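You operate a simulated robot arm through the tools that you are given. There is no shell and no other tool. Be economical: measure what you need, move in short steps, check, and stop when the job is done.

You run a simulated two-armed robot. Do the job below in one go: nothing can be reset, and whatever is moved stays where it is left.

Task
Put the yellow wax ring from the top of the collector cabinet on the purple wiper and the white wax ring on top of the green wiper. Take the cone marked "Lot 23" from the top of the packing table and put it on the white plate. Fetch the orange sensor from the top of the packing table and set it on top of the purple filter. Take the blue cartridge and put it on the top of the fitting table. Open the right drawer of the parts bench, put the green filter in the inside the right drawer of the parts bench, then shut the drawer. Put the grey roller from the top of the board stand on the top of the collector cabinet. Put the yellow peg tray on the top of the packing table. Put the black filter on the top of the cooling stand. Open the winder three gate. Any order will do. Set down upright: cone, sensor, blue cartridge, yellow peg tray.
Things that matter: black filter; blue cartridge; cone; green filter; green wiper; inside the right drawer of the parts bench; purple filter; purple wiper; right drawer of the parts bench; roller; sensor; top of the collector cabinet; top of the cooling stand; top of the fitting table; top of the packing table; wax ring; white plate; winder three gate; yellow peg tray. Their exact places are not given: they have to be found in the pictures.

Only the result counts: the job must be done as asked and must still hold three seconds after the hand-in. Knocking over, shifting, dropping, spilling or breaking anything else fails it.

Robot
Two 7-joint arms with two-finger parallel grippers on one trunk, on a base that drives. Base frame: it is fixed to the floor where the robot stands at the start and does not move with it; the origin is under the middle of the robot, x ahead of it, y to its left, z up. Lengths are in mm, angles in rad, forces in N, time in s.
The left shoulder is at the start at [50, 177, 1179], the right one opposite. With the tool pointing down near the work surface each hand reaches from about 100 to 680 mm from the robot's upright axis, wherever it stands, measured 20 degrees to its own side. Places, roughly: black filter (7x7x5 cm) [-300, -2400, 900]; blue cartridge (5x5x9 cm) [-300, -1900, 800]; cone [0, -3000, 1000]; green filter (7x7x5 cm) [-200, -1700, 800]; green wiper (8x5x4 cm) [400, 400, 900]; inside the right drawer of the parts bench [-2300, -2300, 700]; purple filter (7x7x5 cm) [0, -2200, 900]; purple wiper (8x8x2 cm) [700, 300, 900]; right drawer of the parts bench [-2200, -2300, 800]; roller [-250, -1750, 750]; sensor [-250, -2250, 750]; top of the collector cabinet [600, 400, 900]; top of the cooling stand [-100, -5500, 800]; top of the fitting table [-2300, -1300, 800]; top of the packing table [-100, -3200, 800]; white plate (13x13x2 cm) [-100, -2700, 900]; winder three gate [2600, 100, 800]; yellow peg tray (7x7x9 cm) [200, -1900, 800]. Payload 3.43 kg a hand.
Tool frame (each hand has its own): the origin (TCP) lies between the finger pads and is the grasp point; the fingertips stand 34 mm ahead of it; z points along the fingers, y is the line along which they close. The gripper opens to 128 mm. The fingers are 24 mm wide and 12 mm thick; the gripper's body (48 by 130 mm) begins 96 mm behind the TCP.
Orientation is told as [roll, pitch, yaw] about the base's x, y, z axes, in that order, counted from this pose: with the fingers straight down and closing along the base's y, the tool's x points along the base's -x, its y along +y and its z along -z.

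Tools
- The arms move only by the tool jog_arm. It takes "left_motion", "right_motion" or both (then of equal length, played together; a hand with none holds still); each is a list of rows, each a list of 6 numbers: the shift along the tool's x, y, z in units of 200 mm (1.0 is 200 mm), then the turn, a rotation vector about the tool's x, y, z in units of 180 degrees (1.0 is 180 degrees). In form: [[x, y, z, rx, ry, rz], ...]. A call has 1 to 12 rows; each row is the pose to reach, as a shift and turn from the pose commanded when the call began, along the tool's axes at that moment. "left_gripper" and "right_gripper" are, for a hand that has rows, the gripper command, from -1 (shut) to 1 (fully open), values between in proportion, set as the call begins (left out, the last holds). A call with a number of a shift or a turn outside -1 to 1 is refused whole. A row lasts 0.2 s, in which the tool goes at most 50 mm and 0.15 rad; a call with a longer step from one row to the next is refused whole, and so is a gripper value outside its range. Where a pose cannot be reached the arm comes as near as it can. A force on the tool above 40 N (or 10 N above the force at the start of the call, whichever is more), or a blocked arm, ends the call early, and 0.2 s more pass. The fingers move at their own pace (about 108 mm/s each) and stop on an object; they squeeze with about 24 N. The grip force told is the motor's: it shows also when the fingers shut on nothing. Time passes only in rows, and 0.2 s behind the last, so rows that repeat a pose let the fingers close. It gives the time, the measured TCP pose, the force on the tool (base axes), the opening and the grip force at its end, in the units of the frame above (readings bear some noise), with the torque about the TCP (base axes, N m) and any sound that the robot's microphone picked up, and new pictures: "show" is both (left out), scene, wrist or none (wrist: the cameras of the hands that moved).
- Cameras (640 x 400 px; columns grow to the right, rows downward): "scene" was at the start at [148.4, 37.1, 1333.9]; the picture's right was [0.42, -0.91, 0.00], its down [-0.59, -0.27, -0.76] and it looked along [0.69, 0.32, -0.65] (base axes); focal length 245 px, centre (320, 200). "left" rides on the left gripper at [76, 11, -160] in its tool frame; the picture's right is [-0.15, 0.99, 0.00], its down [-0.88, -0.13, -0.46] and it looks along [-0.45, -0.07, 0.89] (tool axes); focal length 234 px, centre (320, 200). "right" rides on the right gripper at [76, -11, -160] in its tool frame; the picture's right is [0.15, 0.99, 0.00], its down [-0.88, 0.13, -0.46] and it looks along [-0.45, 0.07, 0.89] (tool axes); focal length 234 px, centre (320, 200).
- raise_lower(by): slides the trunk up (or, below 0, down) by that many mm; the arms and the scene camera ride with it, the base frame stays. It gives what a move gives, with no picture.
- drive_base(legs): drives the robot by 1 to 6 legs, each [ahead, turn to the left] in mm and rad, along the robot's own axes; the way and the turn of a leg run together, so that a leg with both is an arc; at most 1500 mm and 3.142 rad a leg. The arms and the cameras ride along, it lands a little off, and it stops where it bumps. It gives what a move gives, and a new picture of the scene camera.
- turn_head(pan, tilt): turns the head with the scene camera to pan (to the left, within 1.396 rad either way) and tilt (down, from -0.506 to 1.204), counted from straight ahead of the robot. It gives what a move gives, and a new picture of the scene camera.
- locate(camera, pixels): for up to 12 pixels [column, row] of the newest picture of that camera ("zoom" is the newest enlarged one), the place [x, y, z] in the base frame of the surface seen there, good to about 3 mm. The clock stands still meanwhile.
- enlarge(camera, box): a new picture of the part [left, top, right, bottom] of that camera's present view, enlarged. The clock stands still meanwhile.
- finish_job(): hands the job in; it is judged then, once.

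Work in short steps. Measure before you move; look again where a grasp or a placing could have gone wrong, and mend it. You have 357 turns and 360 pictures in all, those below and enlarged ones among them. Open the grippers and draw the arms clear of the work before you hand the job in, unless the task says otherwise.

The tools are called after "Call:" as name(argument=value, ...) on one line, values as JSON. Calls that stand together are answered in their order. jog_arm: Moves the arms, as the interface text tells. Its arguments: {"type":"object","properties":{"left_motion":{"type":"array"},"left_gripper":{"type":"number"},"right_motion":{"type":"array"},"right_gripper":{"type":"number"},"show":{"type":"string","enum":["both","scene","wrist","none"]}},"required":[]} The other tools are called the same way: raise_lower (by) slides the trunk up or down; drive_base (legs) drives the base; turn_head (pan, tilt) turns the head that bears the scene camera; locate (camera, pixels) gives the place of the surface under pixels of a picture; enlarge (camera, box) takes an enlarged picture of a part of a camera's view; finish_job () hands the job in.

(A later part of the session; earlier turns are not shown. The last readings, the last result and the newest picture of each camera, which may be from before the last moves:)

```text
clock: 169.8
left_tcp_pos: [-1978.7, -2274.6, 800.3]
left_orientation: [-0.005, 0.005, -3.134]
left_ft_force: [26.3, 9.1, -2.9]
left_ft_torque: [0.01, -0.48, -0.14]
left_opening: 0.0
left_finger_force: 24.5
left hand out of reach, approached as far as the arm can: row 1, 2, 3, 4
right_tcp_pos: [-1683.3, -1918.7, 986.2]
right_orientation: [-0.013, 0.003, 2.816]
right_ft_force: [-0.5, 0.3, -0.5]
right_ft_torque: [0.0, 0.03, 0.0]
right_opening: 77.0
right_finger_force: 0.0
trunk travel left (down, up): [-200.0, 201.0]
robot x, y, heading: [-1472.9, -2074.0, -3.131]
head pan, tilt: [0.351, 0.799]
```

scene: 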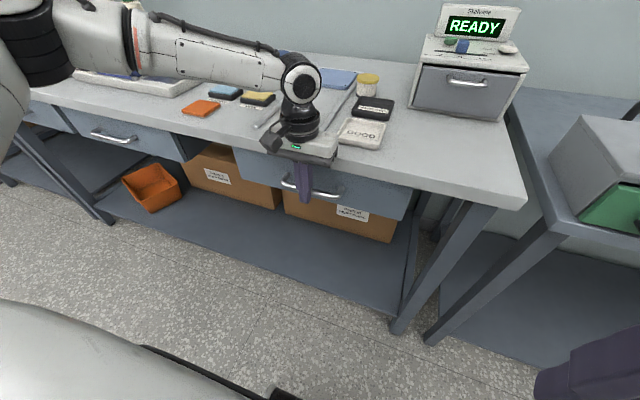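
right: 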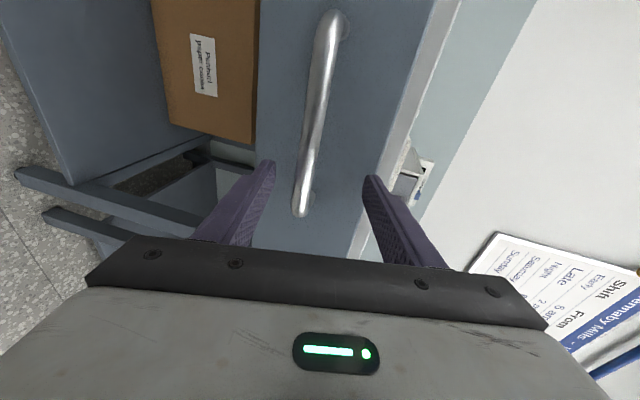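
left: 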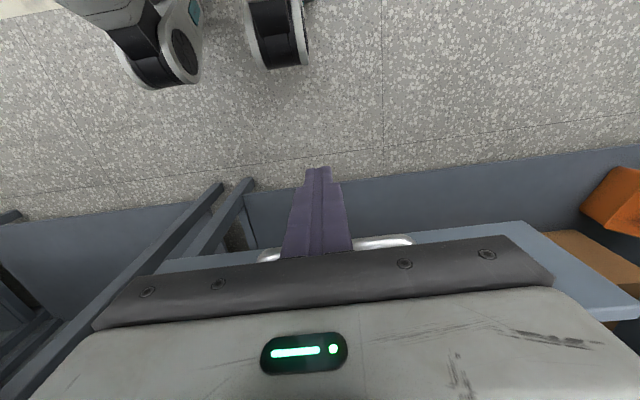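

26 N resistance: the drawer is shut. I retract and verify.

Call:
jog_arm(left_motion=[[0.15, 0, 0, 0, 0, 0], [0.35, 0, 0, 0, 0, 0], [0.55, 0, 0, 0, 0, 0], [0.75, 0, -0.1, 0, 0, 0], [0.95, 0, -0.2, 0, 0, 0], [0.95, 0, -0.4, 0, 0, 0], [0.95, 0, -0.6, 0, 0, 0], [0.95, 0, -0.8, 0, 0, 0]], left_gripper=0, show="scene")

Call:
locate(camera="scene", pixels=[[312, 185], [360, 190], [395, 200], [340, 195], [400, 195], [350, 175]])

```text
clock: 171.6
left_tcp_pos: [-1790.6, -2275.6, 962.2]
left_orientation: [-0.001, -0.001, -3.131]
left_ft_force: [-0.4, -0.4, 0.2]
left_ft_torque: [-0.01, -0.01, -0.02]
left_opening: 64.0
left_finger_force: 0.1
right_tcp_pos: [-1684.8, -1919.8, 986.0]
right_orientation: [-0.014, 0.005, 2.815]
right_ft_force: [0.0, -0.3, 0.5]
right_ft_torque: [-0.01, 0.02, 0.0]
right_opening: 76.9
right_finger_force: 0.0
trunk travel left (down, up): [-200.0, 201.0]
robot x, y, heading: [-1475.8, -2069.9, -3.141]
head pan, tilt: [0.351, 0.799]
```

scene: 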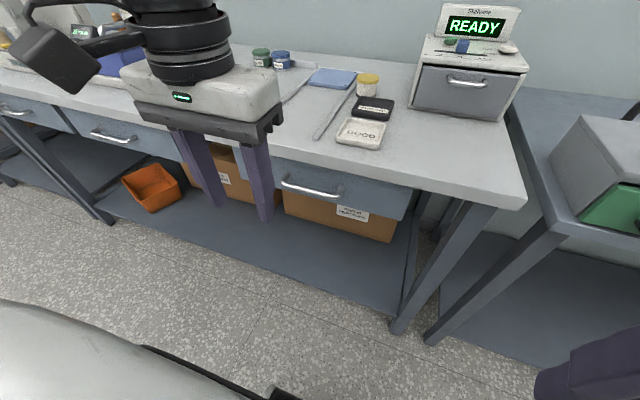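

```text
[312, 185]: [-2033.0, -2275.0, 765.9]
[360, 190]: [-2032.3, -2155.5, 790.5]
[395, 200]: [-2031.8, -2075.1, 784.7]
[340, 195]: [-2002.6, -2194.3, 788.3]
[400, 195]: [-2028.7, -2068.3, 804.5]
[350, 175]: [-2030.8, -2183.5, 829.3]
```

The drawer is shut with the filter inside. I raise the trunk and drive to the packing table's side, about (−720,−2480), facing +x.

Call:
raise_lower(by=150)

Call:
drive_base(legs=[[0, 2.62], [865, 0], [0, 0.518]])

Call:
turn_head(pan=0.0, tilt=0.6)

```text
clock: 173.4
left_tcp_pos: [-1791.2, -2276.1, 1111.2]
left_orientation: [-0.001, 0.001, -3.134]
left_ft_force: [0.4, 0.4, 0.2]
left_ft_torque: [-0.01, -0.03, 0.02]
left_opening: 63.9
left_finger_force: 0.0
right_tcp_pos: [-1685.2, -1919.2, 1136.8]
right_orientation: [-0.014, 0.004, 2.814]
right_ft_force: [-0.1, -0.2, 0.3]
right_ft_torque: [0.02, 0.0, 0.0]
right_opening: 76.6
right_finger_force: 0.1
trunk travel left (down, up): [-350.0, 51.0]
robot x, y, heading: [-1476.3, -2074.3, -3.137]
head pan, tilt: [0.351, 0.799]
```

```text
clock: 185.5
left_tcp_pos: [-417.9, -2320.6, 1112.3]
left_orientation: [-0.002, 0.0, -0.022]
left_ft_force: [0.4, 0.2, -0.9]
left_ft_torque: [-0.01, 0.02, 0.02]
left_opening: 64.1
left_finger_force: 0.0
right_tcp_pos: [-535.2, -2674.2, 1136.8]
right_orientation: [-0.014, 0.006, -0.359]
right_ft_force: [-0.8, 0.2, 0.4]
right_ft_torque: [0.02, -0.02, 0.02]
right_opening: 76.8
right_finger_force: 0.0
trunk travel left (down, up): [-350.0, 51.0]
robot x, y, heading: [-737.6, -2512.7, -0.028]
head pan, tilt: [0.351, 0.799]
```

scene: 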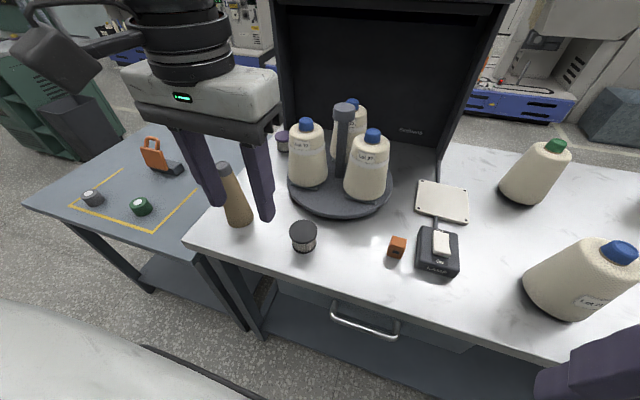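

```text
clock: 186.3
left_tcp_pos: [-417.7, -2322.0, 1112.3]
left_orientation: [-0.001, 0.001, -0.024]
left_ft_force: [0.3, -0.5, 0.0]
left_ft_torque: [-0.04, 0.03, 0.0]
left_opening: 64.0
left_finger_force: 0.0
right_tcp_pos: [-534.1, -2673.7, 1135.6]
right_orientation: [-0.013, 0.005, -0.357]
right_ft_force: [0.5, 0.4, -0.3]
right_ft_torque: [0.02, -0.02, -0.02]
right_opening: 77.0
right_finger_force: 0.1
trunk travel left (down, up): [-350.0, 51.0]
robot x, y, heading: [-739.7, -2513.2, -0.026]
head pan, tilt: [0.0, 0.6]
```

scene: 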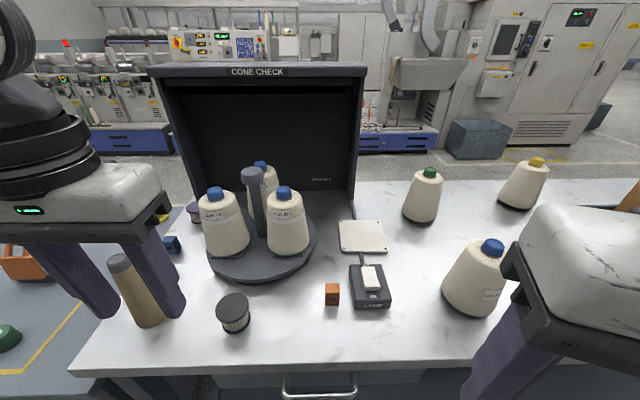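

I see the orange sensor (332,293), black filter (234,313), white plate (362,237), purple filter (194,212), and several cones. I enlarge to read the cone labels.

Call:
enlarge(camera="scene", box=[390, 150, 560, 320])

Call:
enlarge(camera="scene", box=[180, 170, 400, 320])

```text
2.35 times, centred on (475, 235) of scene
```

zoom: 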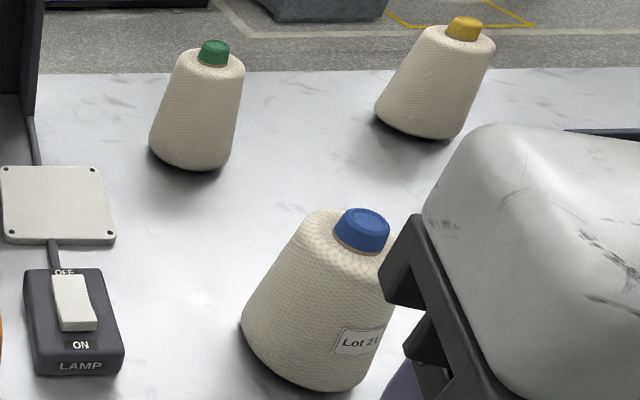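

```text
2.67 times, centred on (290, 245) of scene
```

zoom: 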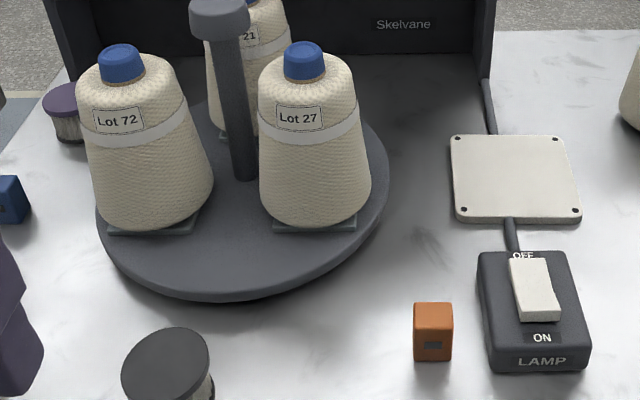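

The front blue-capped cone reads "Lot 2?" partly hidden. I locate the cones and view it from another head angle.

Call:
locate(camera="scene", pixels=[[424, 195], [475, 278], [523, 183], [492, 246], [362, 237], [332, 293], [234, 305], [194, 210], [262, 178], [140, 290]])

Call:
turn_head(pan=-0.35, tilt=0.6)

```text
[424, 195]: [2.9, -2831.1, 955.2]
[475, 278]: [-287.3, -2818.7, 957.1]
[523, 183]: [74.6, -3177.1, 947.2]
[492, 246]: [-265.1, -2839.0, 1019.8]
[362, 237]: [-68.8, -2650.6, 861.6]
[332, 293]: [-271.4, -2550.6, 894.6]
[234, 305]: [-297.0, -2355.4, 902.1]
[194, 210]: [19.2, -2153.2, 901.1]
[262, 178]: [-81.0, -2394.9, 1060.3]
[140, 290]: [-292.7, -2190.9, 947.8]
```

```text
clock: 187.2
left_tcp_pos: [-416.9, -2321.3, 1112.0]
left_orientation: [-0.002, 0.0, -0.024]
left_ft_force: [0.0, -0.1, -0.5]
left_ft_torque: [0.0, 0.03, 0.01]
left_opening: 64.2
left_finger_force: 0.0
right_tcp_pos: [-534.7, -2674.9, 1136.7]
right_orientation: [-0.014, 0.006, -0.357]
right_ft_force: [0.1, 0.8, 0.0]
right_ft_torque: [0.01, -0.02, 0.01]
right_opening: 76.7
right_finger_force: 0.1
trunk travel left (down, up): [-350.0, 51.0]
robot x, y, heading: [-741.4, -2514.0, -0.024]
head pan, tilt: [-0.351, 0.6]
```

scene: 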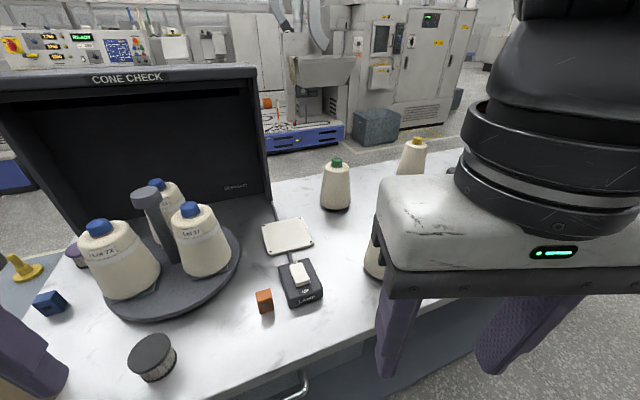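

I drive along the table to y≈−3000 to see the cones' labels from the other side.

Call:
drive_base(legs=[[0, -1.547], [500, 0], [0, 1.571]])

Call:
turn_head(pan=0.15, tilt=0.55)

```text
clock: 197.9
left_tcp_pos: [-437.8, -2807.4, 1111.6]
left_orientation: [-0.004, -0.001, 0.022]
left_ft_force: [0.2, 0.0, 0.2]
left_ft_torque: [-0.01, 0.01, 0.03]
left_opening: 64.0
left_finger_force: 0.0
right_tcp_pos: [-537.6, -3166.4, 1137.0]
right_orientation: [-0.016, 0.004, -0.313]
right_ft_force: [0.4, -0.7, 0.4]
right_ft_torque: [-0.02, 0.0, -0.02]
right_opening: 76.9
right_finger_force: 0.0
trunk travel left (down, up): [-350.0, 51.0]
robot x, y, heading: [-747.6, -3013.5, 0.019]
head pan, tilt: [-0.351, 0.6]
```

scene: 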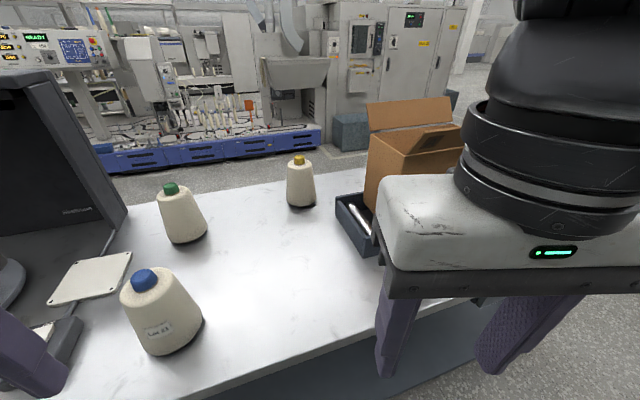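

```text
clock: 198.8
left_tcp_pos: [-437.1, -2808.1, 1111.2]
left_orientation: [0.0, 0.001, 0.024]
left_ft_force: [0.3, -0.5, -0.1]
left_ft_torque: [-0.02, 0.01, 0.0]
left_opening: 63.9
left_finger_force: 0.1
right_tcp_pos: [-537.0, -3167.0, 1136.7]
right_orientation: [-0.013, 0.006, -0.312]
right_ft_force: [-0.1, 0.3, 0.2]
right_ft_torque: [0.01, 0.02, 0.01]
right_opening: 76.7
right_finger_force: 0.2
trunk travel left (down, up): [-350.0, 51.0]
robot x, y, heading: [-750.1, -3014.8, 0.021]
head pan, tilt: [0.15, 0.55]
```

scene: 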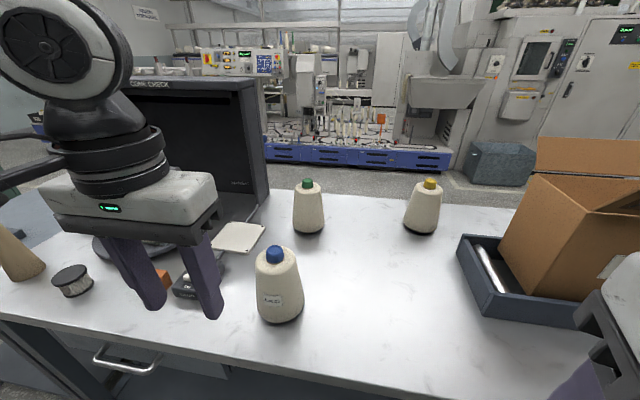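

Call:
enlarge(camera="scene", box=[230, 160, 460, 330])

```text
2.35 times, centred on (345, 245) of scene
```

zoom: 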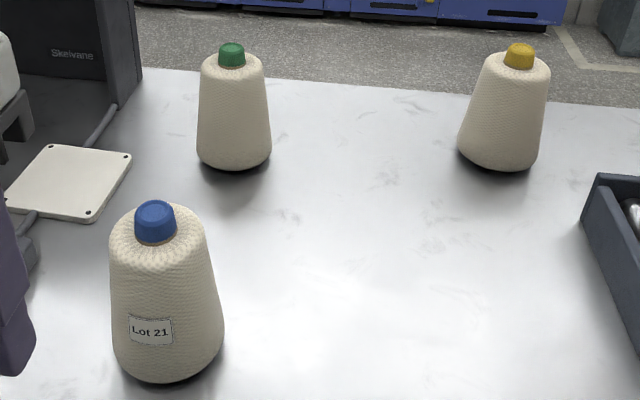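

The front cone is Lot 21; the green- and yellow-capped ones have labels on the far side, to be read later. First the sensor: I drive to about (−695,−2720) facing +x.

Call:
drive_base(legs=[[0, 1.55], [295, 0], [0, -1.571], [50, 0]])

Call:
turn_head(pan=0.25, tilt=0.75)

```text
clock: 208.9
left_tcp_pos: [-386.1, -2511.6, 1111.4]
left_orientation: [-0.003, 0.001, 0.02]
left_ft_force: [0.4, 0.8, -0.1]
left_ft_torque: [-0.02, 0.02, 0.0]
left_opening: 64.1
left_finger_force: 0.1
right_tcp_pos: [-489.1, -2869.6, 1136.8]
right_orientation: [-0.015, 0.006, -0.316]
right_ft_force: [0.0, 0.6, -0.9]
right_ft_torque: [0.03, 0.08, 0.02]
right_opening: 76.7
right_finger_force: 0.1
trunk travel left (down, up): [-350.0, 51.0]
robot x, y, heading: [-702.0, -2715.8, 0.015]
head pan, tilt: [0.15, 0.55]
```

scene: 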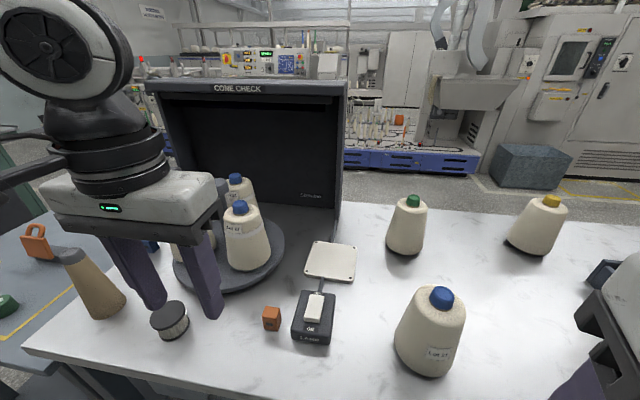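

```text
clock: 209.7
left_tcp_pos: [-387.8, -2511.2, 1112.1]
left_orientation: [-0.001, 0.0, 0.02]
left_ft_force: [0.2, -0.2, 0.0]
left_ft_torque: [0.02, -0.03, 0.03]
left_opening: 63.8
left_finger_force: 0.0
right_tcp_pos: [-489.6, -2869.7, 1136.5]
right_orientation: [-0.012, 0.006, -0.316]
right_ft_force: [0.7, -0.2, -0.7]
right_ft_torque: [0.01, 0.01, -0.02]
right_opening: 76.9
right_finger_force: 0.1
trunk travel left (down, up): [-350.0, 51.0]
robot x, y, heading: [-699.4, -2715.2, 0.014]
head pan, tilt: [0.25, 0.75]
```

scene: 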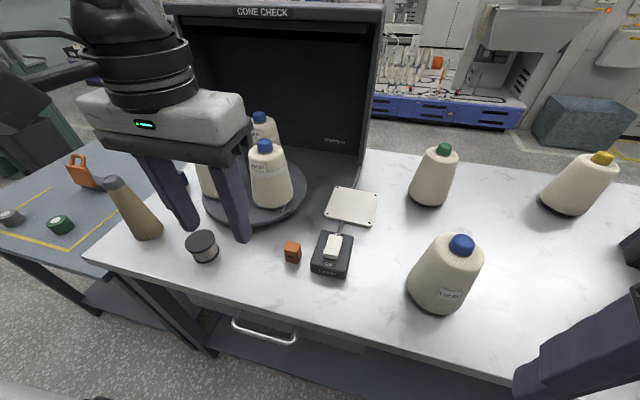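

Call:
enlarge(camera="scene", box=[170, 200, 370, 290])

```text
3.20 times, centred on (270, 245) of scene
```

zoom: 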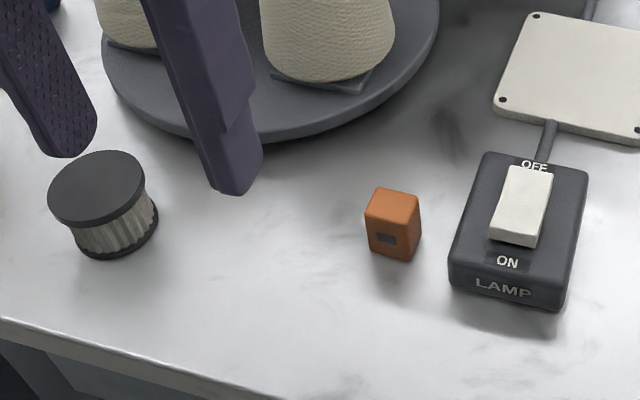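

Call:
locate(camera="zoom", pixels=[[366, 213], [378, 189], [416, 195], [408, 222], [392, 205], [390, 258], [330, 270], [450, 280], [50, 195], [145, 183], [98, 152], [100, 222]])

```text
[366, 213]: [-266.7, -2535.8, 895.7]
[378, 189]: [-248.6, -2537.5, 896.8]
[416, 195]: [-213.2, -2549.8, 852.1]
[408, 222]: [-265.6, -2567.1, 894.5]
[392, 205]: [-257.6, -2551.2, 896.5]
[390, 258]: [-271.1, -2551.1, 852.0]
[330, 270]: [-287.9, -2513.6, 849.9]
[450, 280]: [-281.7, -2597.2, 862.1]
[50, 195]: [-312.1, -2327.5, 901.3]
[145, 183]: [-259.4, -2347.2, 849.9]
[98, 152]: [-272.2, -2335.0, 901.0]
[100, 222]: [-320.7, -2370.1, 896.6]
```

Sensor: centre (−254,−2551), ~30 mm wide, top 896; lamp box is close on its right side. I approach with the left hand tilted 0.6 rad forward (needed for the far filter), opening 44 mm.

Call:
jog_arm(left_motion=[[-0.07, -0.035, 0.1, 0, -0.03, 0], [-0.14, -0.07, 0.24, 0, -0.064, 0], [-0.21, -0.105, 0.37, 0, -0.096, 0], [-0.28, -0.14, 0.5, 0, -0.128, 0], [-0.36, -0.175, 0.63, 0, -0.16, 0], [-0.431, -0.209, 0.76, 0, -0.191, 0], [-0.431, -0.209, 0.76, 0, -0.191, 0]], left_gripper=-0.31, show="wrist")

```text
clock: 211.3
left_tcp_pos: [-299.3, -2551.2, 959.3]
left_orientation: [-0.001, -0.601, 0.02]
left_ft_force: [-0.1, 0.5, 1.0]
left_ft_torque: [0.01, -0.01, -0.01]
left_opening: 44.3
left_finger_force: 0.1
right_tcp_pos: [-490.1, -2867.3, 1137.5]
right_orientation: [-0.013, 0.006, -0.316]
right_ft_force: [-0.6, -0.7, 0.1]
right_ft_torque: [0.02, -0.02, 0.02]
right_opening: 76.8
right_finger_force: 0.0
trunk travel left (down, up): [-350.0, 51.0]
robot x, y, heading: [-696.7, -2715.8, 0.014]
head pan, tilt: [0.25, 0.75]
```

left: 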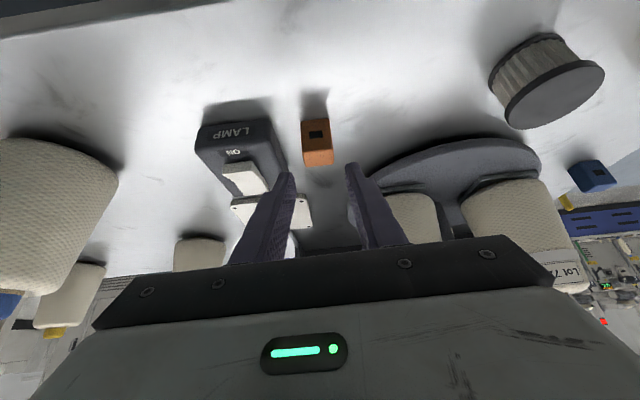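

I measure sensor and lamp edges with the wrist camera.

Call:
locate(camera="left", pixels=[[303, 157], [332, 157], [304, 130], [330, 130], [282, 150], [268, 135], [318, 143], [318, 162]])

```text
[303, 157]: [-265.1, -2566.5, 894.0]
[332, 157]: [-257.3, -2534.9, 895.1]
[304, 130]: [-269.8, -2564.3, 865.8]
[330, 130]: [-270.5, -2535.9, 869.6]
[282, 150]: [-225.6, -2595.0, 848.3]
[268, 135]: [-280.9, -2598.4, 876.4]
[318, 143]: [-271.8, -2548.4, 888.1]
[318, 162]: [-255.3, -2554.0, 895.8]
```

Clearance to the lamp is ~30 mm. I descend to the sensor along the tilt.

Call:
jog_arm(left_motion=[[0.02, 0, 0.13, 0, 0, 0], [0.04, 0.002, 0.26, 0, 0, 0], [0.0485, 0.002, 0.337, 0, 0, 0], [0.0485, 0.002, 0.337, 0, 0, 0]], show="wrist")

```text
clock: 212.3
left_tcp_pos: [-270.1, -2551.4, 899.6]
left_orientation: [-0.003, -0.6, 0.02]
left_ft_force: [0.1, 0.3, 0.4]
left_ft_torque: [0.01, 0.0, 0.07]
left_opening: 43.9
left_finger_force: 0.1
right_tcp_pos: [-489.7, -2869.2, 1137.1]
right_orientation: [-0.012, 0.005, -0.316]
right_ft_force: [0.7, 0.4, -0.1]
right_ft_torque: [0.0, 0.02, 0.03]
right_opening: 76.6
right_finger_force: 0.1
trunk travel left (down, up): [-350.0, 51.0]
robot x, y, heading: [-703.4, -2714.5, 0.016]
head pan, tilt: [0.25, 0.75]
```

left: 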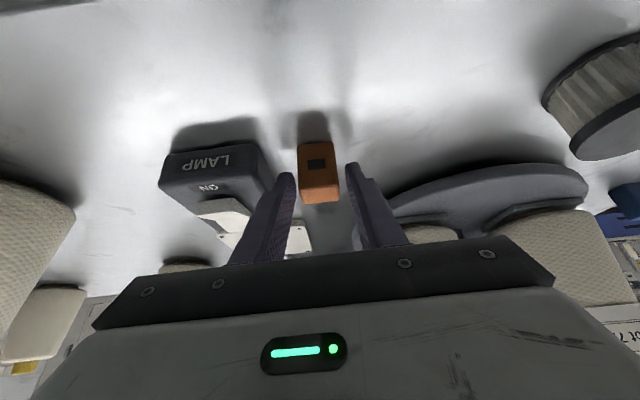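

Cube is between the fingers. I close and lift.

Call:
jog_arm(left_motion=[[0, 0, 0, 0, 0, 0], [0, 0, 0, 0, 0, 0], [0, 0, 0, 0, 0, 0]], left_gripper=-1, show="none")

Call:
jog_arm(left_motion=[[-0.113, 0, -0.165, 0, 0, 0], [-0.226, 0, -0.33, 0, 0, 0], [-0.339, 0, -0.495, 0, 0, 0], [-0.452, 0, -0.66, 0, 0, 0], [-0.54, 0, -0.8, 0, 0, 0], [-0.45, 0, -0.95, 0, 0, 0]], show="wrist")

```text
clock: 213.1
left_tcp_pos: [-269.0, -2549.7, 900.3]
left_orientation: [-0.001, -0.601, 0.019]
left_ft_force: [0.2, 0.4, 0.1]
left_ft_torque: [-0.05, -0.02, -0.02]
left_opening: 30.8
left_finger_force: 24.5
right_tcp_pos: [-489.2, -2867.1, 1136.1]
right_orientation: [-0.013, 0.005, -0.316]
right_ft_force: [-0.3, 0.1, -0.4]
right_ft_torque: [-0.01, 0.01, -0.03]
right_opening: 76.8
right_finger_force: 0.0
trunk travel left (down, up): [-350.0, 51.0]
robot x, y, heading: [-700.0, -2716.9, 0.013]
head pan, tilt: [0.25, 0.75]
```

```text
clock: 214.5
left_tcp_pos: [-304.5, -2553.3, 1106.8]
left_orientation: [0.001, -0.6, 0.018]
left_ft_force: [-0.5, -0.2, -0.1]
left_ft_torque: [0.0, -0.03, -0.01]
left_opening: 31.0
left_finger_force: 23.5
right_tcp_pos: [-490.5, -2869.5, 1136.9]
right_orientation: [-0.013, 0.003, -0.315]
right_ft_force: [-0.3, 1.0, -0.1]
right_ft_torque: [-0.04, -0.02, 0.02]
right_opening: 77.1
right_finger_force: 0.0
trunk travel left (down, up): [-350.0, 51.0]
robot x, y, heading: [-698.7, -2714.7, 0.016]
head pan, tilt: [0.25, 0.75]
```

left: 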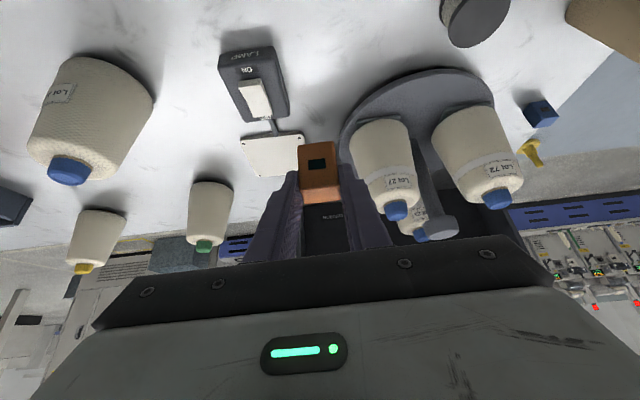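

Sensor held. I pull the hand in and drive to about (−660,−2390).

Call:
jog_arm(left_motion=[[0.14, 0, -0.14, 0, 0, 0], [0.28, 0, -0.28, 0, 0, 0], [0.42, 0, -0.42, 0, 0, 0], [0.534, 0, -0.547, 0, 0, 0], [0.534, 0, -0.547, 0, 0, 0]], show="none")

Call:
drive_base(legs=[[0, 1.555], [325, 0], [0, -1.571], [40, 0]])

Call:
turn_head(pan=0.3, tilt=0.55)

```text
clock: 215.2
left_tcp_pos: [-376.3, -2560.9, 1142.5]
left_orientation: [0.003, -0.618, 0.015]
left_ft_force: [4.5, -1.0, 1.3]
left_ft_torque: [0.09, 0.84, 0.19]
left_opening: 31.1
left_finger_force: 24.4
left hand out of reach, approached as far as the arm can: row 2, 3
right_tcp_pos: [-489.9, -2868.7, 1137.3]
right_orientation: [-0.01, 0.005, -0.316]
right_ft_force: [-0.1, 0.7, -0.1]
right_ft_torque: [-0.01, -0.03, 0.03]
right_opening: 76.7
right_finger_force: 0.0
trunk travel left (down, up): [-350.0, 51.0]
robot x, y, heading: [-703.5, -2715.0, 0.014]
head pan, tilt: [0.25, 0.75]
stopped in row 3 (left hand): the force on the tool passed its limit (the readings are from after the stop); the commanded pose is now the measured one
```

```text
clock: 225.5
left_tcp_pos: [-333.9, -2243.4, 1142.4]
left_orientation: [0.005, -0.617, -0.005]
left_ft_force: [13.1, 3.6, 2.5]
left_ft_torque: [-0.26, 1.5, -0.65]
left_opening: 30.7
left_finger_force: 24.0
right_tcp_pos: [-455.0, -2548.8, 1137.3]
right_orientation: [-0.013, 0.004, -0.338]
right_ft_force: [0.1, -0.7, -0.3]
right_ft_torque: [-0.04, 0.05, 0.02]
right_opening: 76.5
right_finger_force: 0.1
trunk travel left (down, up): [-350.0, 51.0]
robot x, y, heading: [-663.4, -2394.0, -0.007]
head pan, tilt: [0.25, 0.75]
```

scene: 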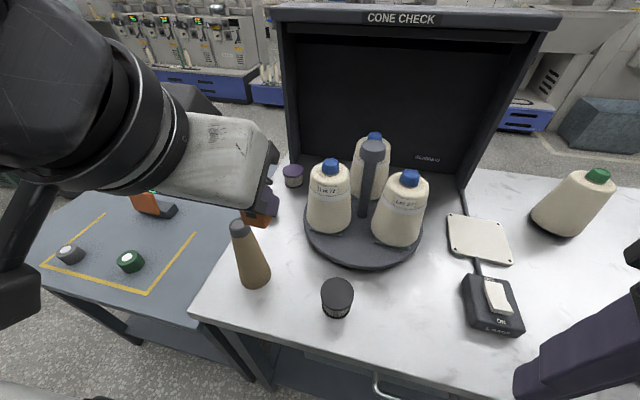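

```text
clock: 226.2
left_tcp_pos: [-335.7, -2244.8, 1143.4]
left_orientation: [0.005, -0.618, -0.008]
left_ft_force: [6.4, 0.7, -2.0]
left_ft_torque: [0.0, 0.36, -0.04]
left_opening: 31.1
left_finger_force: 23.8
right_tcp_pos: [-454.9, -2548.4, 1136.0]
right_orientation: [-0.012, 0.005, -0.337]
right_ft_force: [-0.1, 0.4, 0.5]
right_ft_torque: [-0.03, 0.02, -0.01]
right_opening: 77.0
right_finger_force: 0.1
trunk travel left (down, up): [-350.0, 51.0]
robot x, y, heading: [-663.8, -2392.3, -0.002]
head pan, tilt: [0.3, 0.55]
```

scene: 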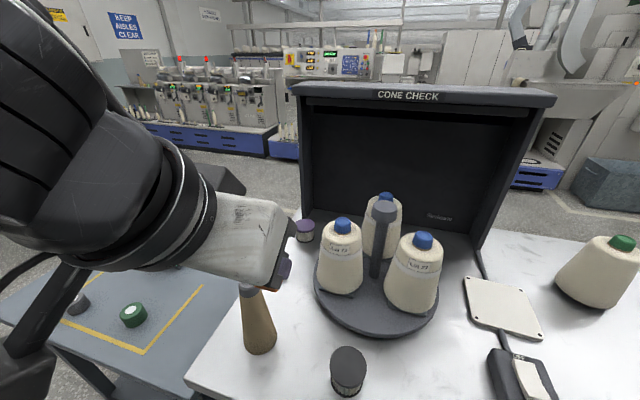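

The purple filter shows at (305,231), next to the booth's left front. I measure it.

Call:
enlarge(camera="scene", box=[270, 195, 370, 260])

```text
6.15 times, centred on (320, 228) of scene
```

zoom: 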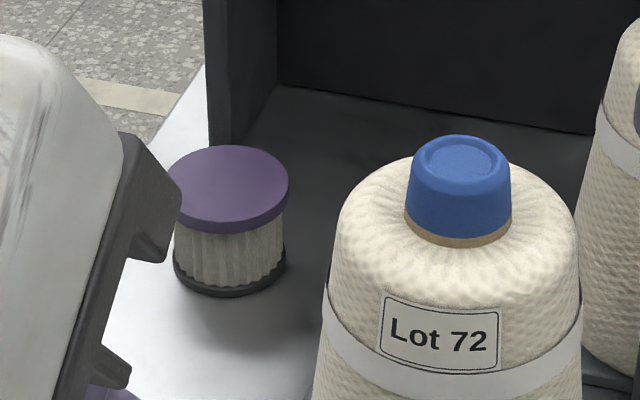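

Call:
locate(camera="zoom", pixels=[[190, 170], [287, 185], [233, 150], [230, 212], [235, 180], [208, 100], [230, 145], [340, 200], [460, 150], [230, 285], [210, 10], [140, 250]])

```text
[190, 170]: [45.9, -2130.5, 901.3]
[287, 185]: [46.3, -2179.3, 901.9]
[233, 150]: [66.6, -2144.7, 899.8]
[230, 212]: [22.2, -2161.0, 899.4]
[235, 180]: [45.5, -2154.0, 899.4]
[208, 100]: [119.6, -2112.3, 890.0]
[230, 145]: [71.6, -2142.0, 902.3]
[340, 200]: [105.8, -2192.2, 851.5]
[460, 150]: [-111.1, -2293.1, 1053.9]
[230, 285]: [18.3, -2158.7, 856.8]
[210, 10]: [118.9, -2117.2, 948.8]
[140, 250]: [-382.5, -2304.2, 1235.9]
```

Purple filter centre ≈(44,−2151), top 901. I carry the sensor high toward (−120,−2155,1120).

Call:
jog_arm(left_motion=[[-0.116, 0.064, 0.102, 0, 0.0, 0], [-0.232, 0.128, 0.204, 0, 0.0, 0], [-0.348, 0.193, 0.307, 0, 0.003, 0], [-0.463, 0.257, 0.409, 0, 0.0055, 0], [-0.579, 0.321, 0.511, 0, 0.0055, 0], [-0.695, 0.386, 0.614, 0, 0.0055, 0], [-0.81, 0.45, 0.716, 0, 0.0055, 0], [-0.81, 0.45, 0.716, 0, 0.0055, 0]], show="both")

```text
clock: 228.1
left_tcp_pos: [-120.3, -2154.8, 1120.8]
left_orientation: [0.004, -0.6, -0.007]
left_ft_force: [-0.6, 0.1, -0.8]
left_ft_torque: [0.02, 0.02, -0.03]
left_opening: 31.3
left_finger_force: 24.4
right_tcp_pos: [-457.0, -2549.4, 1135.9]
right_orientation: [-0.012, 0.005, -0.34]
right_ft_force: [-0.4, -0.8, 0.0]
right_ft_torque: [0.04, 0.01, 0.02]
right_opening: 76.7
right_finger_force: 0.1
trunk travel left (down, up): [-350.0, 51.0]
robot x, y, heading: [-667.1, -2393.7, -0.005]
head pan, tilt: [0.3, 0.55]
```

scene: 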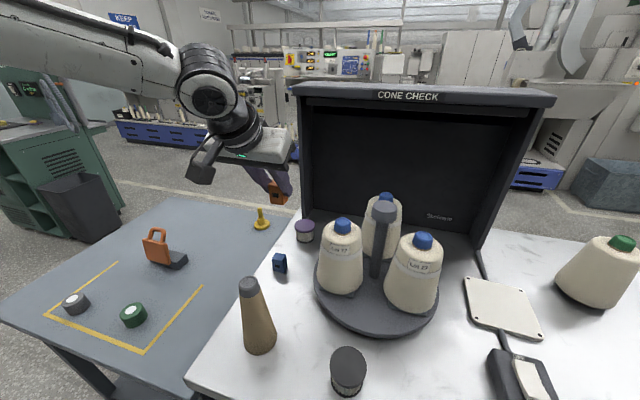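
left: 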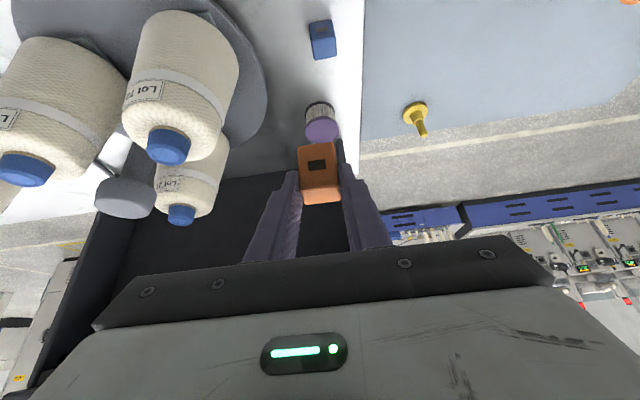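

Clear path. I go down-forward to (29,−2151,990).

Call:
jog_arm(left_motion=[[-0.049, 0.005, 0.192, 0, 0, 0], [-0.098, 0.01, 0.385, 0, 0, 0], [-0.147, 0.015, 0.577, 0, 0, 0], [-0.196, 0.02, 0.769, 0, 0, 0], [-0.245, 0.025, 0.961, 0, 0, 0], [-0.245, 0.025, 0.961, 0, 0, 0]], show="both")

```text
clock: 229.4
left_tcp_pos: [16.7, -2145.6, 993.3]
left_orientation: [0.007, -0.6, -0.007]
left_ft_force: [-0.4, 0.0, -0.1]
left_ft_torque: [0.03, 0.0, -0.01]
left_opening: 31.0
left_finger_force: 23.7
left hand out of reach, approached as far as the arm can: row 5, 6
right_tcp_pos: [-455.8, -2550.6, 1136.9]
right_orientation: [-0.012, 0.005, -0.34]
right_ft_force: [0.7, 1.0, 0.4]
right_ft_torque: [0.0, 0.01, 0.02]
right_opening: 76.8
right_finger_force: 0.1
trunk travel left (down, up): [-350.0, 51.0]
robot x, y, heading: [-663.7, -2387.7, -0.007]
head pan, tilt: [0.3, 0.55]
```

scene: 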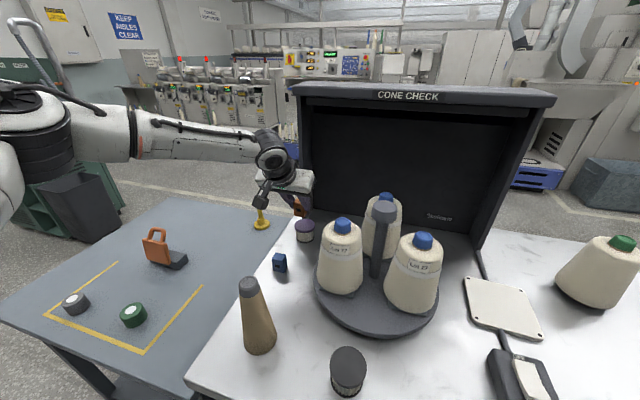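
left: 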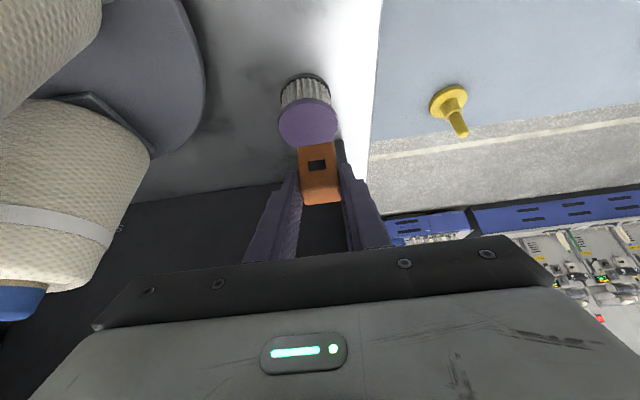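

12 mm short; the left arm does better at larger angle, so I go back up and turn the base right by 0.12.

Call:
jog_arm(left_motion=[[0.03, 0.01, -0.2, 0, 0, 0], [0.06, 0.05, -0.4, 0, 0, 0], [0.09, 0.1, -0.6, 0, 0, 0], [0.12, 0.15, -0.8, 0, 0, 0], [0.15, 0.2, -0.98, 0, 0, 0]], show="none")

Call:
drive_base(legs=[[0, -0.12]])

```text
clock: 230.7
left_tcp_pos: [-117.9, -2103.4, 1137.6]
left_orientation: [0.006, -0.601, -0.007]
left_ft_force: [-0.4, -0.4, -1.2]
left_ft_torque: [0.0, -0.02, 0.04]
left_opening: 30.8
left_finger_force: 24.1
right_tcp_pos: [-456.5, -2548.7, 1138.0]
right_orientation: [-0.012, 0.003, -0.338]
right_ft_force: [-0.4, 0.5, -0.4]
right_ft_torque: [0.03, 0.02, -0.01]
right_opening: 76.5
right_finger_force: 0.0
trunk travel left (down, up): [-350.0, 51.0]
robot x, y, heading: [-662.2, -2391.9, -0.006]
head pan, tilt: [0.3, 0.55]
```

```text
clock: 231.6
left_tcp_pos: [-86.8, -2171.3, 1137.7]
left_orientation: [0.006, -0.601, -0.128]
left_ft_force: [0.6, -0.1, -0.6]
left_ft_torque: [0.02, 0.02, 0.02]
left_opening: 30.9
left_finger_force: 24.0
right_tcp_pos: [-475.7, -2574.3, 1137.4]
right_orientation: [-0.011, 0.005, -0.457]
right_ft_force: [-1.2, -0.5, 0.5]
right_ft_torque: [0.02, 0.0, 0.01]
right_opening: 76.8
right_finger_force: 0.0
trunk travel left (down, up): [-350.0, 51.0]
robot x, y, heading: [-664.7, -2392.9, -0.122]
head pan, tilt: [0.3, 0.55]
```

scene: 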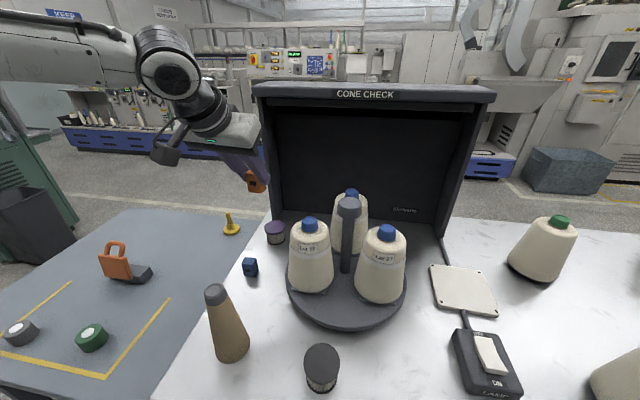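

Now I go again to above the purple filter (TCP 29,−2149,990).

Call:
jog_arm(left_motion=[[-0.01, 0.06, 0.18, 0, 0, 0], [-0.02, 0.12, 0.37, 0, 0, 0], [-0.03, 0.18, 0.56, 0, 0, 0], [-0.04, 0.1845, 0.75, 0, 0, 0], [-0.045, 0.1845, 0.926, 0, 0, 0], [-0.045, 0.1845, 0.926, 0, 0, 0]], show="both")

```text
clock: 233.0
left_tcp_pos: [29.3, -2149.8, 988.8]
left_orientation: [0.008, -0.603, -0.128]
left_ft_force: [0.8, -0.6, 0.1]
left_ft_torque: [0.0, 0.02, 0.01]
left_opening: 30.9
left_finger_force: 24.1
right_tcp_pos: [-476.5, -2572.8, 1137.3]
right_orientation: [-0.011, 0.005, -0.457]
right_ft_force: [0.6, 0.0, -0.5]
right_ft_torque: [0.0, -0.01, -0.01]
right_opening: 77.0
right_finger_force: 0.1
trunk travel left (down, up): [-350.0, 51.0]
robot x, y, heading: [-662.8, -2389.3, -0.118]
head pan, tilt: [0.3, 0.55]
```

scene: 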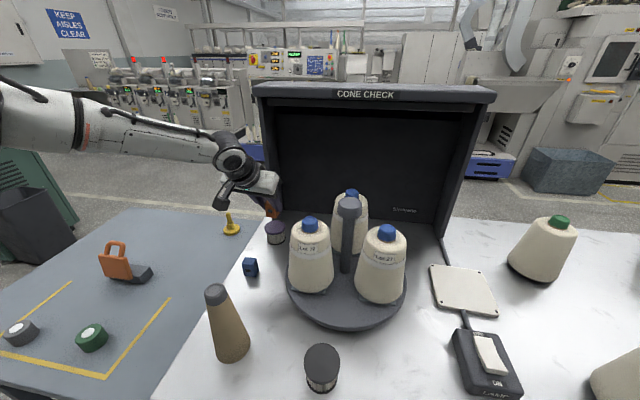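
left: 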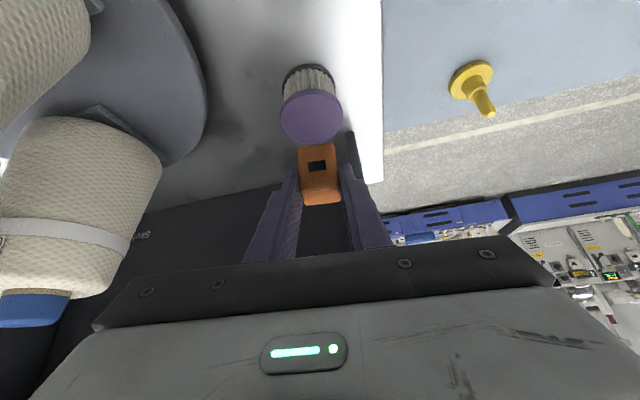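

Reached. I verify the filter's top from the wrist camera.

Call:
locate(camera="left", pixels=[[282, 113], [341, 116], [312, 92], [310, 142], [311, 118], [318, 185]])

```text
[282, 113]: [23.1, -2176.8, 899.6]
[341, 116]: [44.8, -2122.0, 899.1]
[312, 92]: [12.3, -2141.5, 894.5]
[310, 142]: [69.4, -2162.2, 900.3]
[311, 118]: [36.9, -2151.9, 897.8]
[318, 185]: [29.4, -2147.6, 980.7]
```

Centre ≈(40,−2151). I lower to z≈951 with 4 mm back-shift.

Call:
jog_arm(left_motion=[[0.04, 0, 0.05, 0, 0, 0], [0.08, 0, 0.1, 0, 0, 0], [0.11, 0, 0.13, 0, 0, 0], [0.1225, 0, 0.1435, 0, 0, 0], [0.1225, 0, 0.1435, 0, 0, 0]], show="wrist")

```text
clock: 234.2
left_tcp_pos: [25.3, -2148.1, 952.3]
left_orientation: [0.006, -0.599, -0.127]
left_ft_force: [0.1, 0.0, -1.5]
left_ft_torque: [0.01, 0.04, -0.04]
left_opening: 31.0
left_finger_force: 23.7
right_tcp_pos: [-476.7, -2573.5, 1136.5]
right_orientation: [-0.016, 0.006, -0.458]
right_ft_force: [0.7, 0.1, -0.7]
right_ft_torque: [0.03, -0.02, 0.0]
right_opening: 76.8
right_finger_force: 0.0
trunk travel left (down, up): [-350.0, 51.0]
robot x, y, heading: [-662.2, -2391.8, -0.121]
head pan, tilt: [0.3, 0.55]
```

left: 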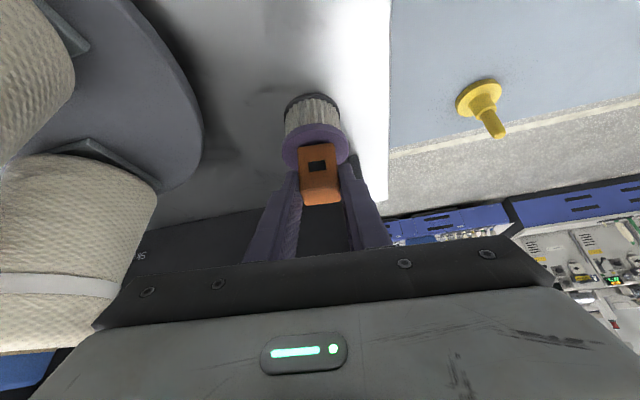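

I creep 2 mm more to touch.

Call:
jog_arm(left_motion=[[0.003, 0, 0.004, 0, 0, 0], [0.0057, 0, 0.0083, 0, 0, 0], [0.0057, 0, 0.0083, 0, 0, 0]], show="none")

```text
clock: 235.0
left_tcp_pos: [24.3, -2148.1, 949.5]
left_orientation: [0.005, -0.601, -0.126]
left_ft_force: [0.2, 0.1, -0.1]
left_ft_torque: [-0.02, 0.0, 0.0]
left_opening: 31.0
left_finger_force: 24.0
right_tcp_pos: [-475.5, -2572.3, 1135.3]
right_orientation: [-0.014, 0.005, -0.457]
right_ft_force: [-0.2, -0.1, -1.7]
right_ft_torque: [-0.01, 0.0, 0.05]
right_opening: 77.2
right_finger_force: 0.0
trunk travel left (down, up): [-350.0, 51.0]
robot x, y, heading: [-661.2, -2394.5, -0.124]
head pan, tilt: [0.3, 0.55]
```

Call:
jog_arm(left_motion=[[0.003, 0, 0.004, 0, 0, 0], [0.0057, 0, 0.0083, 0, 0, 0], [0.0057, 0, 0.0083, 0, 0, 0]], show="none")

```text
clock: 235.8
left_tcp_pos: [24.2, -2145.9, 949.0]
left_orientation: [0.006, -0.602, -0.128]
left_ft_force: [0.0, 0.4, 3.0]
left_ft_torque: [-0.03, -0.01, 0.04]
left_opening: 31.1
left_finger_force: 23.9
right_tcp_pos: [-476.1, -2574.2, 1137.3]
right_orientation: [-0.013, 0.005, -0.456]
right_ft_force: [-0.9, 0.2, 0.9]
right_ft_torque: [0.0, 0.03, 0.0]
right_opening: 76.7
right_finger_force: 0.1
trunk travel left (down, up): [-350.0, 51.0]
robot x, y, heading: [-662.9, -2390.5, -0.131]
head pan, tilt: [0.3, 0.55]
```

Touching (3 N). I release to 48 mm and withdraw along the tool axis.

Call:
jog_arm(left_motion=[[0, 0, 0, 0, 0, 0], [0, 0, 0, 0, 0, 0]], left_gripper=-0.2, show="none")

Call:
jog_arm(left_motion=[[0, 0, -0.12, 0, 0, 0], [0, 0, -0.3, 0, 0, 0], [0, 0, -0.5, 0, 0, 0], [0, 0, -0.7, 0, 0, 0], [0, 0, -0.9, 0, 0, 0]], show="both")

```text
clock: 236.4
left_tcp_pos: [24.2, -2147.2, 947.6]
left_orientation: [0.005, -0.601, -0.127]
left_ft_force: [0.2, -0.1, -0.3]
left_ft_torque: [0.03, -0.01, -0.03]
left_opening: 51.3
left_finger_force: 0.1
right_tcp_pos: [-476.1, -2572.5, 1136.3]
right_orientation: [-0.014, 0.005, -0.458]
right_ft_force: [-0.2, -0.3, -0.4]
right_ft_torque: [-0.02, 0.03, -0.02]
right_opening: 76.9
right_finger_force: 0.0
trunk travel left (down, up): [-350.0, 51.0]
robot x, y, heading: [-665.0, -2393.4, -0.125]
head pan, tilt: [0.3, 0.55]
```

```text
clock: 237.6
left_tcp_pos: [-76.5, -2135.4, 1098.8]
left_orientation: [0.007, -0.601, -0.129]
left_ft_force: [0.3, -0.1, -0.4]
left_ft_torque: [0.03, -0.02, -0.01]
left_opening: 51.0
left_finger_force: 0.1
right_tcp_pos: [-477.8, -2573.2, 1136.6]
right_orientation: [-0.013, 0.005, -0.458]
right_ft_force: [0.1, -0.6, 0.5]
right_ft_torque: [0.03, 0.01, 0.0]
right_opening: 76.7
right_finger_force: 0.1
trunk travel left (down, up): [-350.0, 51.0]
robot x, y, heading: [-660.4, -2390.3, -0.128]
head pan, tilt: [0.3, 0.55]
```

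scene: 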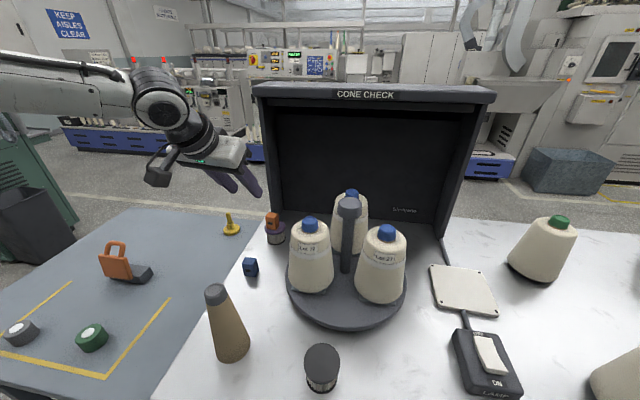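
left: 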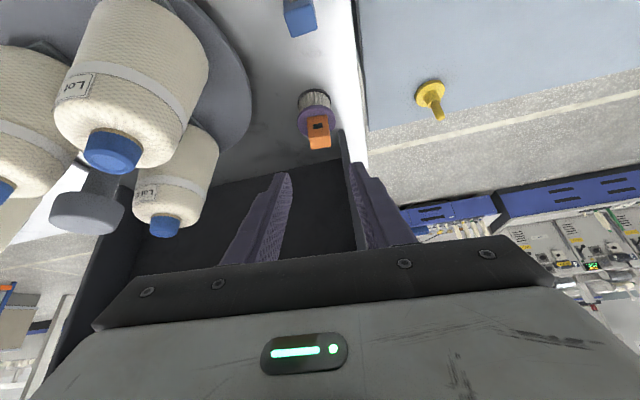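

Sensor stands on the purple filter. I now retract the left hand, straightening it, toward the black filter.

Call:
jog_arm(left_motion=[[0.135, -0.04, -0.102, 0, 0.02, 0], [0.27, -0.12, -0.204, 0, 0.045, 0], [0.406, -0.22, -0.306, 0, 0.075, 0], [0.541, -0.33, -0.409, 0, 0.105, 0], [0.676, -0.44, -0.511, 0, 0.135, 0], [0.811, -0.56, -0.613, 0, 0.165, 0], [0.947, -0.68, -0.715, 0, 0.191, 0], [0.947, -0.73, -0.715, 0, 0.191, 0]], left_gripper=0.5, show="none")

Call:
drive_base(legs=[[0, -0.2]])

Call:
turn_head(pan=0.3, tilt=0.9)

```text
clock: 239.4
left_tcp_pos: [-326.6, -2250.3, 1106.5]
left_orientation: [0.004, 0.001, -0.125]
left_ft_force: [-0.7, 0.0, -0.8]
left_ft_torque: [0.0, -0.02, 0.0]
left_opening: 96.1
left_finger_force: 0.1
right_tcp_pos: [-475.8, -2573.3, 1136.0]
right_orientation: [-0.015, 0.005, -0.456]
right_ft_force: [0.0, 0.1, 0.7]
right_ft_torque: [0.0, -0.01, 0.01]
right_opening: 76.9
right_finger_force: 0.1
trunk travel left (down, up): [-350.0, 51.0]
robot x, y, heading: [-665.2, -2391.1, -0.128]
head pan, tilt: [0.3, 0.55]
```

```text
clock: 240.6
left_tcp_pos: [-306.0, -2321.7, 1105.9]
left_orientation: [0.007, 0.0, -0.327]
left_ft_force: [-0.9, -0.1, 0.0]
left_ft_torque: [-0.01, -0.01, -0.01]
left_opening: 96.1
left_finger_force: 0.0
right_tcp_pos: [-517.1, -2607.4, 1135.8]
right_orientation: [-0.011, 0.005, -0.661]
right_ft_force: [0.6, -1.3, -0.3]
right_ft_torque: [-0.01, -0.01, 0.06]
right_opening: 76.9
right_finger_force: 0.0
trunk travel left (down, up): [-350.0, 51.0]
robot x, y, heading: [-662.4, -2392.1, -0.329]
head pan, tilt: [0.3, 0.55]
```

scene: 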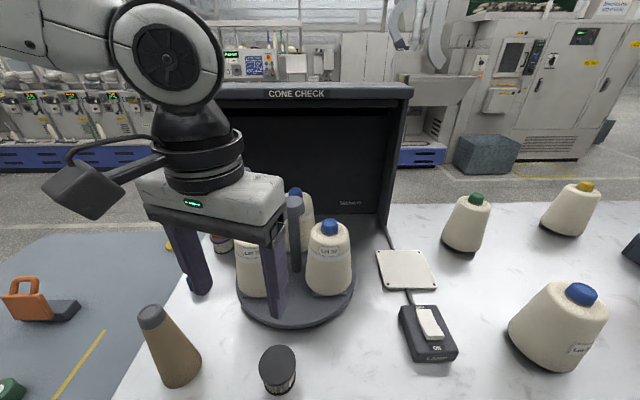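

```text
clock: 241.4
left_tcp_pos: [-306.0, -2321.2, 1105.3]
left_orientation: [0.005, 0.001, -0.326]
left_ft_force: [-0.3, 1.4, -0.7]
left_ft_torque: [0.0, 0.01, 0.02]
left_opening: 95.9
left_finger_force: 0.2
right_tcp_pos: [-517.4, -2606.4, 1136.6]
right_orientation: [-0.015, 0.006, -0.66]
right_ft_force: [0.3, -0.5, 0.0]
right_ft_torque: [0.0, -0.02, -0.05]
right_opening: 76.7
right_finger_force: 0.0
trunk travel left (down, up): [-350.0, 51.0]
robot x, y, heading: [-662.3, -2395.5, -0.326]
head pan, tilt: [0.3, 0.901]
```

scene: 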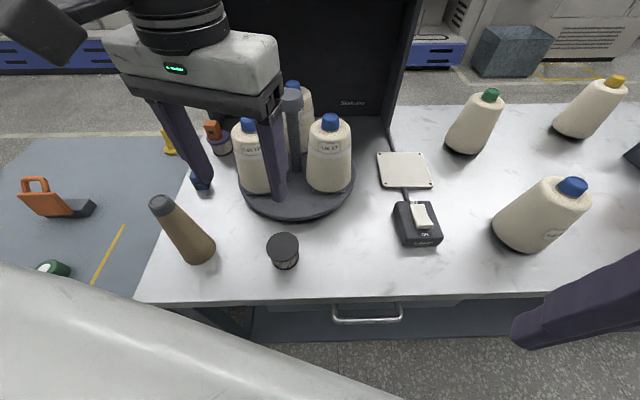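

I measure the black filter (284,246) and its neighbours.

Call:
locate(camera="scene", pixels=[[267, 243], [299, 243], [283, 234], [283, 255], [283, 245], [212, 250], [260, 205], [284, 214], [190, 225], [162, 200]])

```text
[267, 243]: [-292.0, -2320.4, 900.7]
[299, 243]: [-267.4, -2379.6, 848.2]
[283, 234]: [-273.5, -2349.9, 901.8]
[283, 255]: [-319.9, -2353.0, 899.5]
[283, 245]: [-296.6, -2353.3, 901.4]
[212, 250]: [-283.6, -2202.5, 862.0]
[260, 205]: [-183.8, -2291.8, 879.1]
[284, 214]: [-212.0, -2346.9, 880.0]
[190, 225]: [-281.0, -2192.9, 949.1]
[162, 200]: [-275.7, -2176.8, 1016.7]
```

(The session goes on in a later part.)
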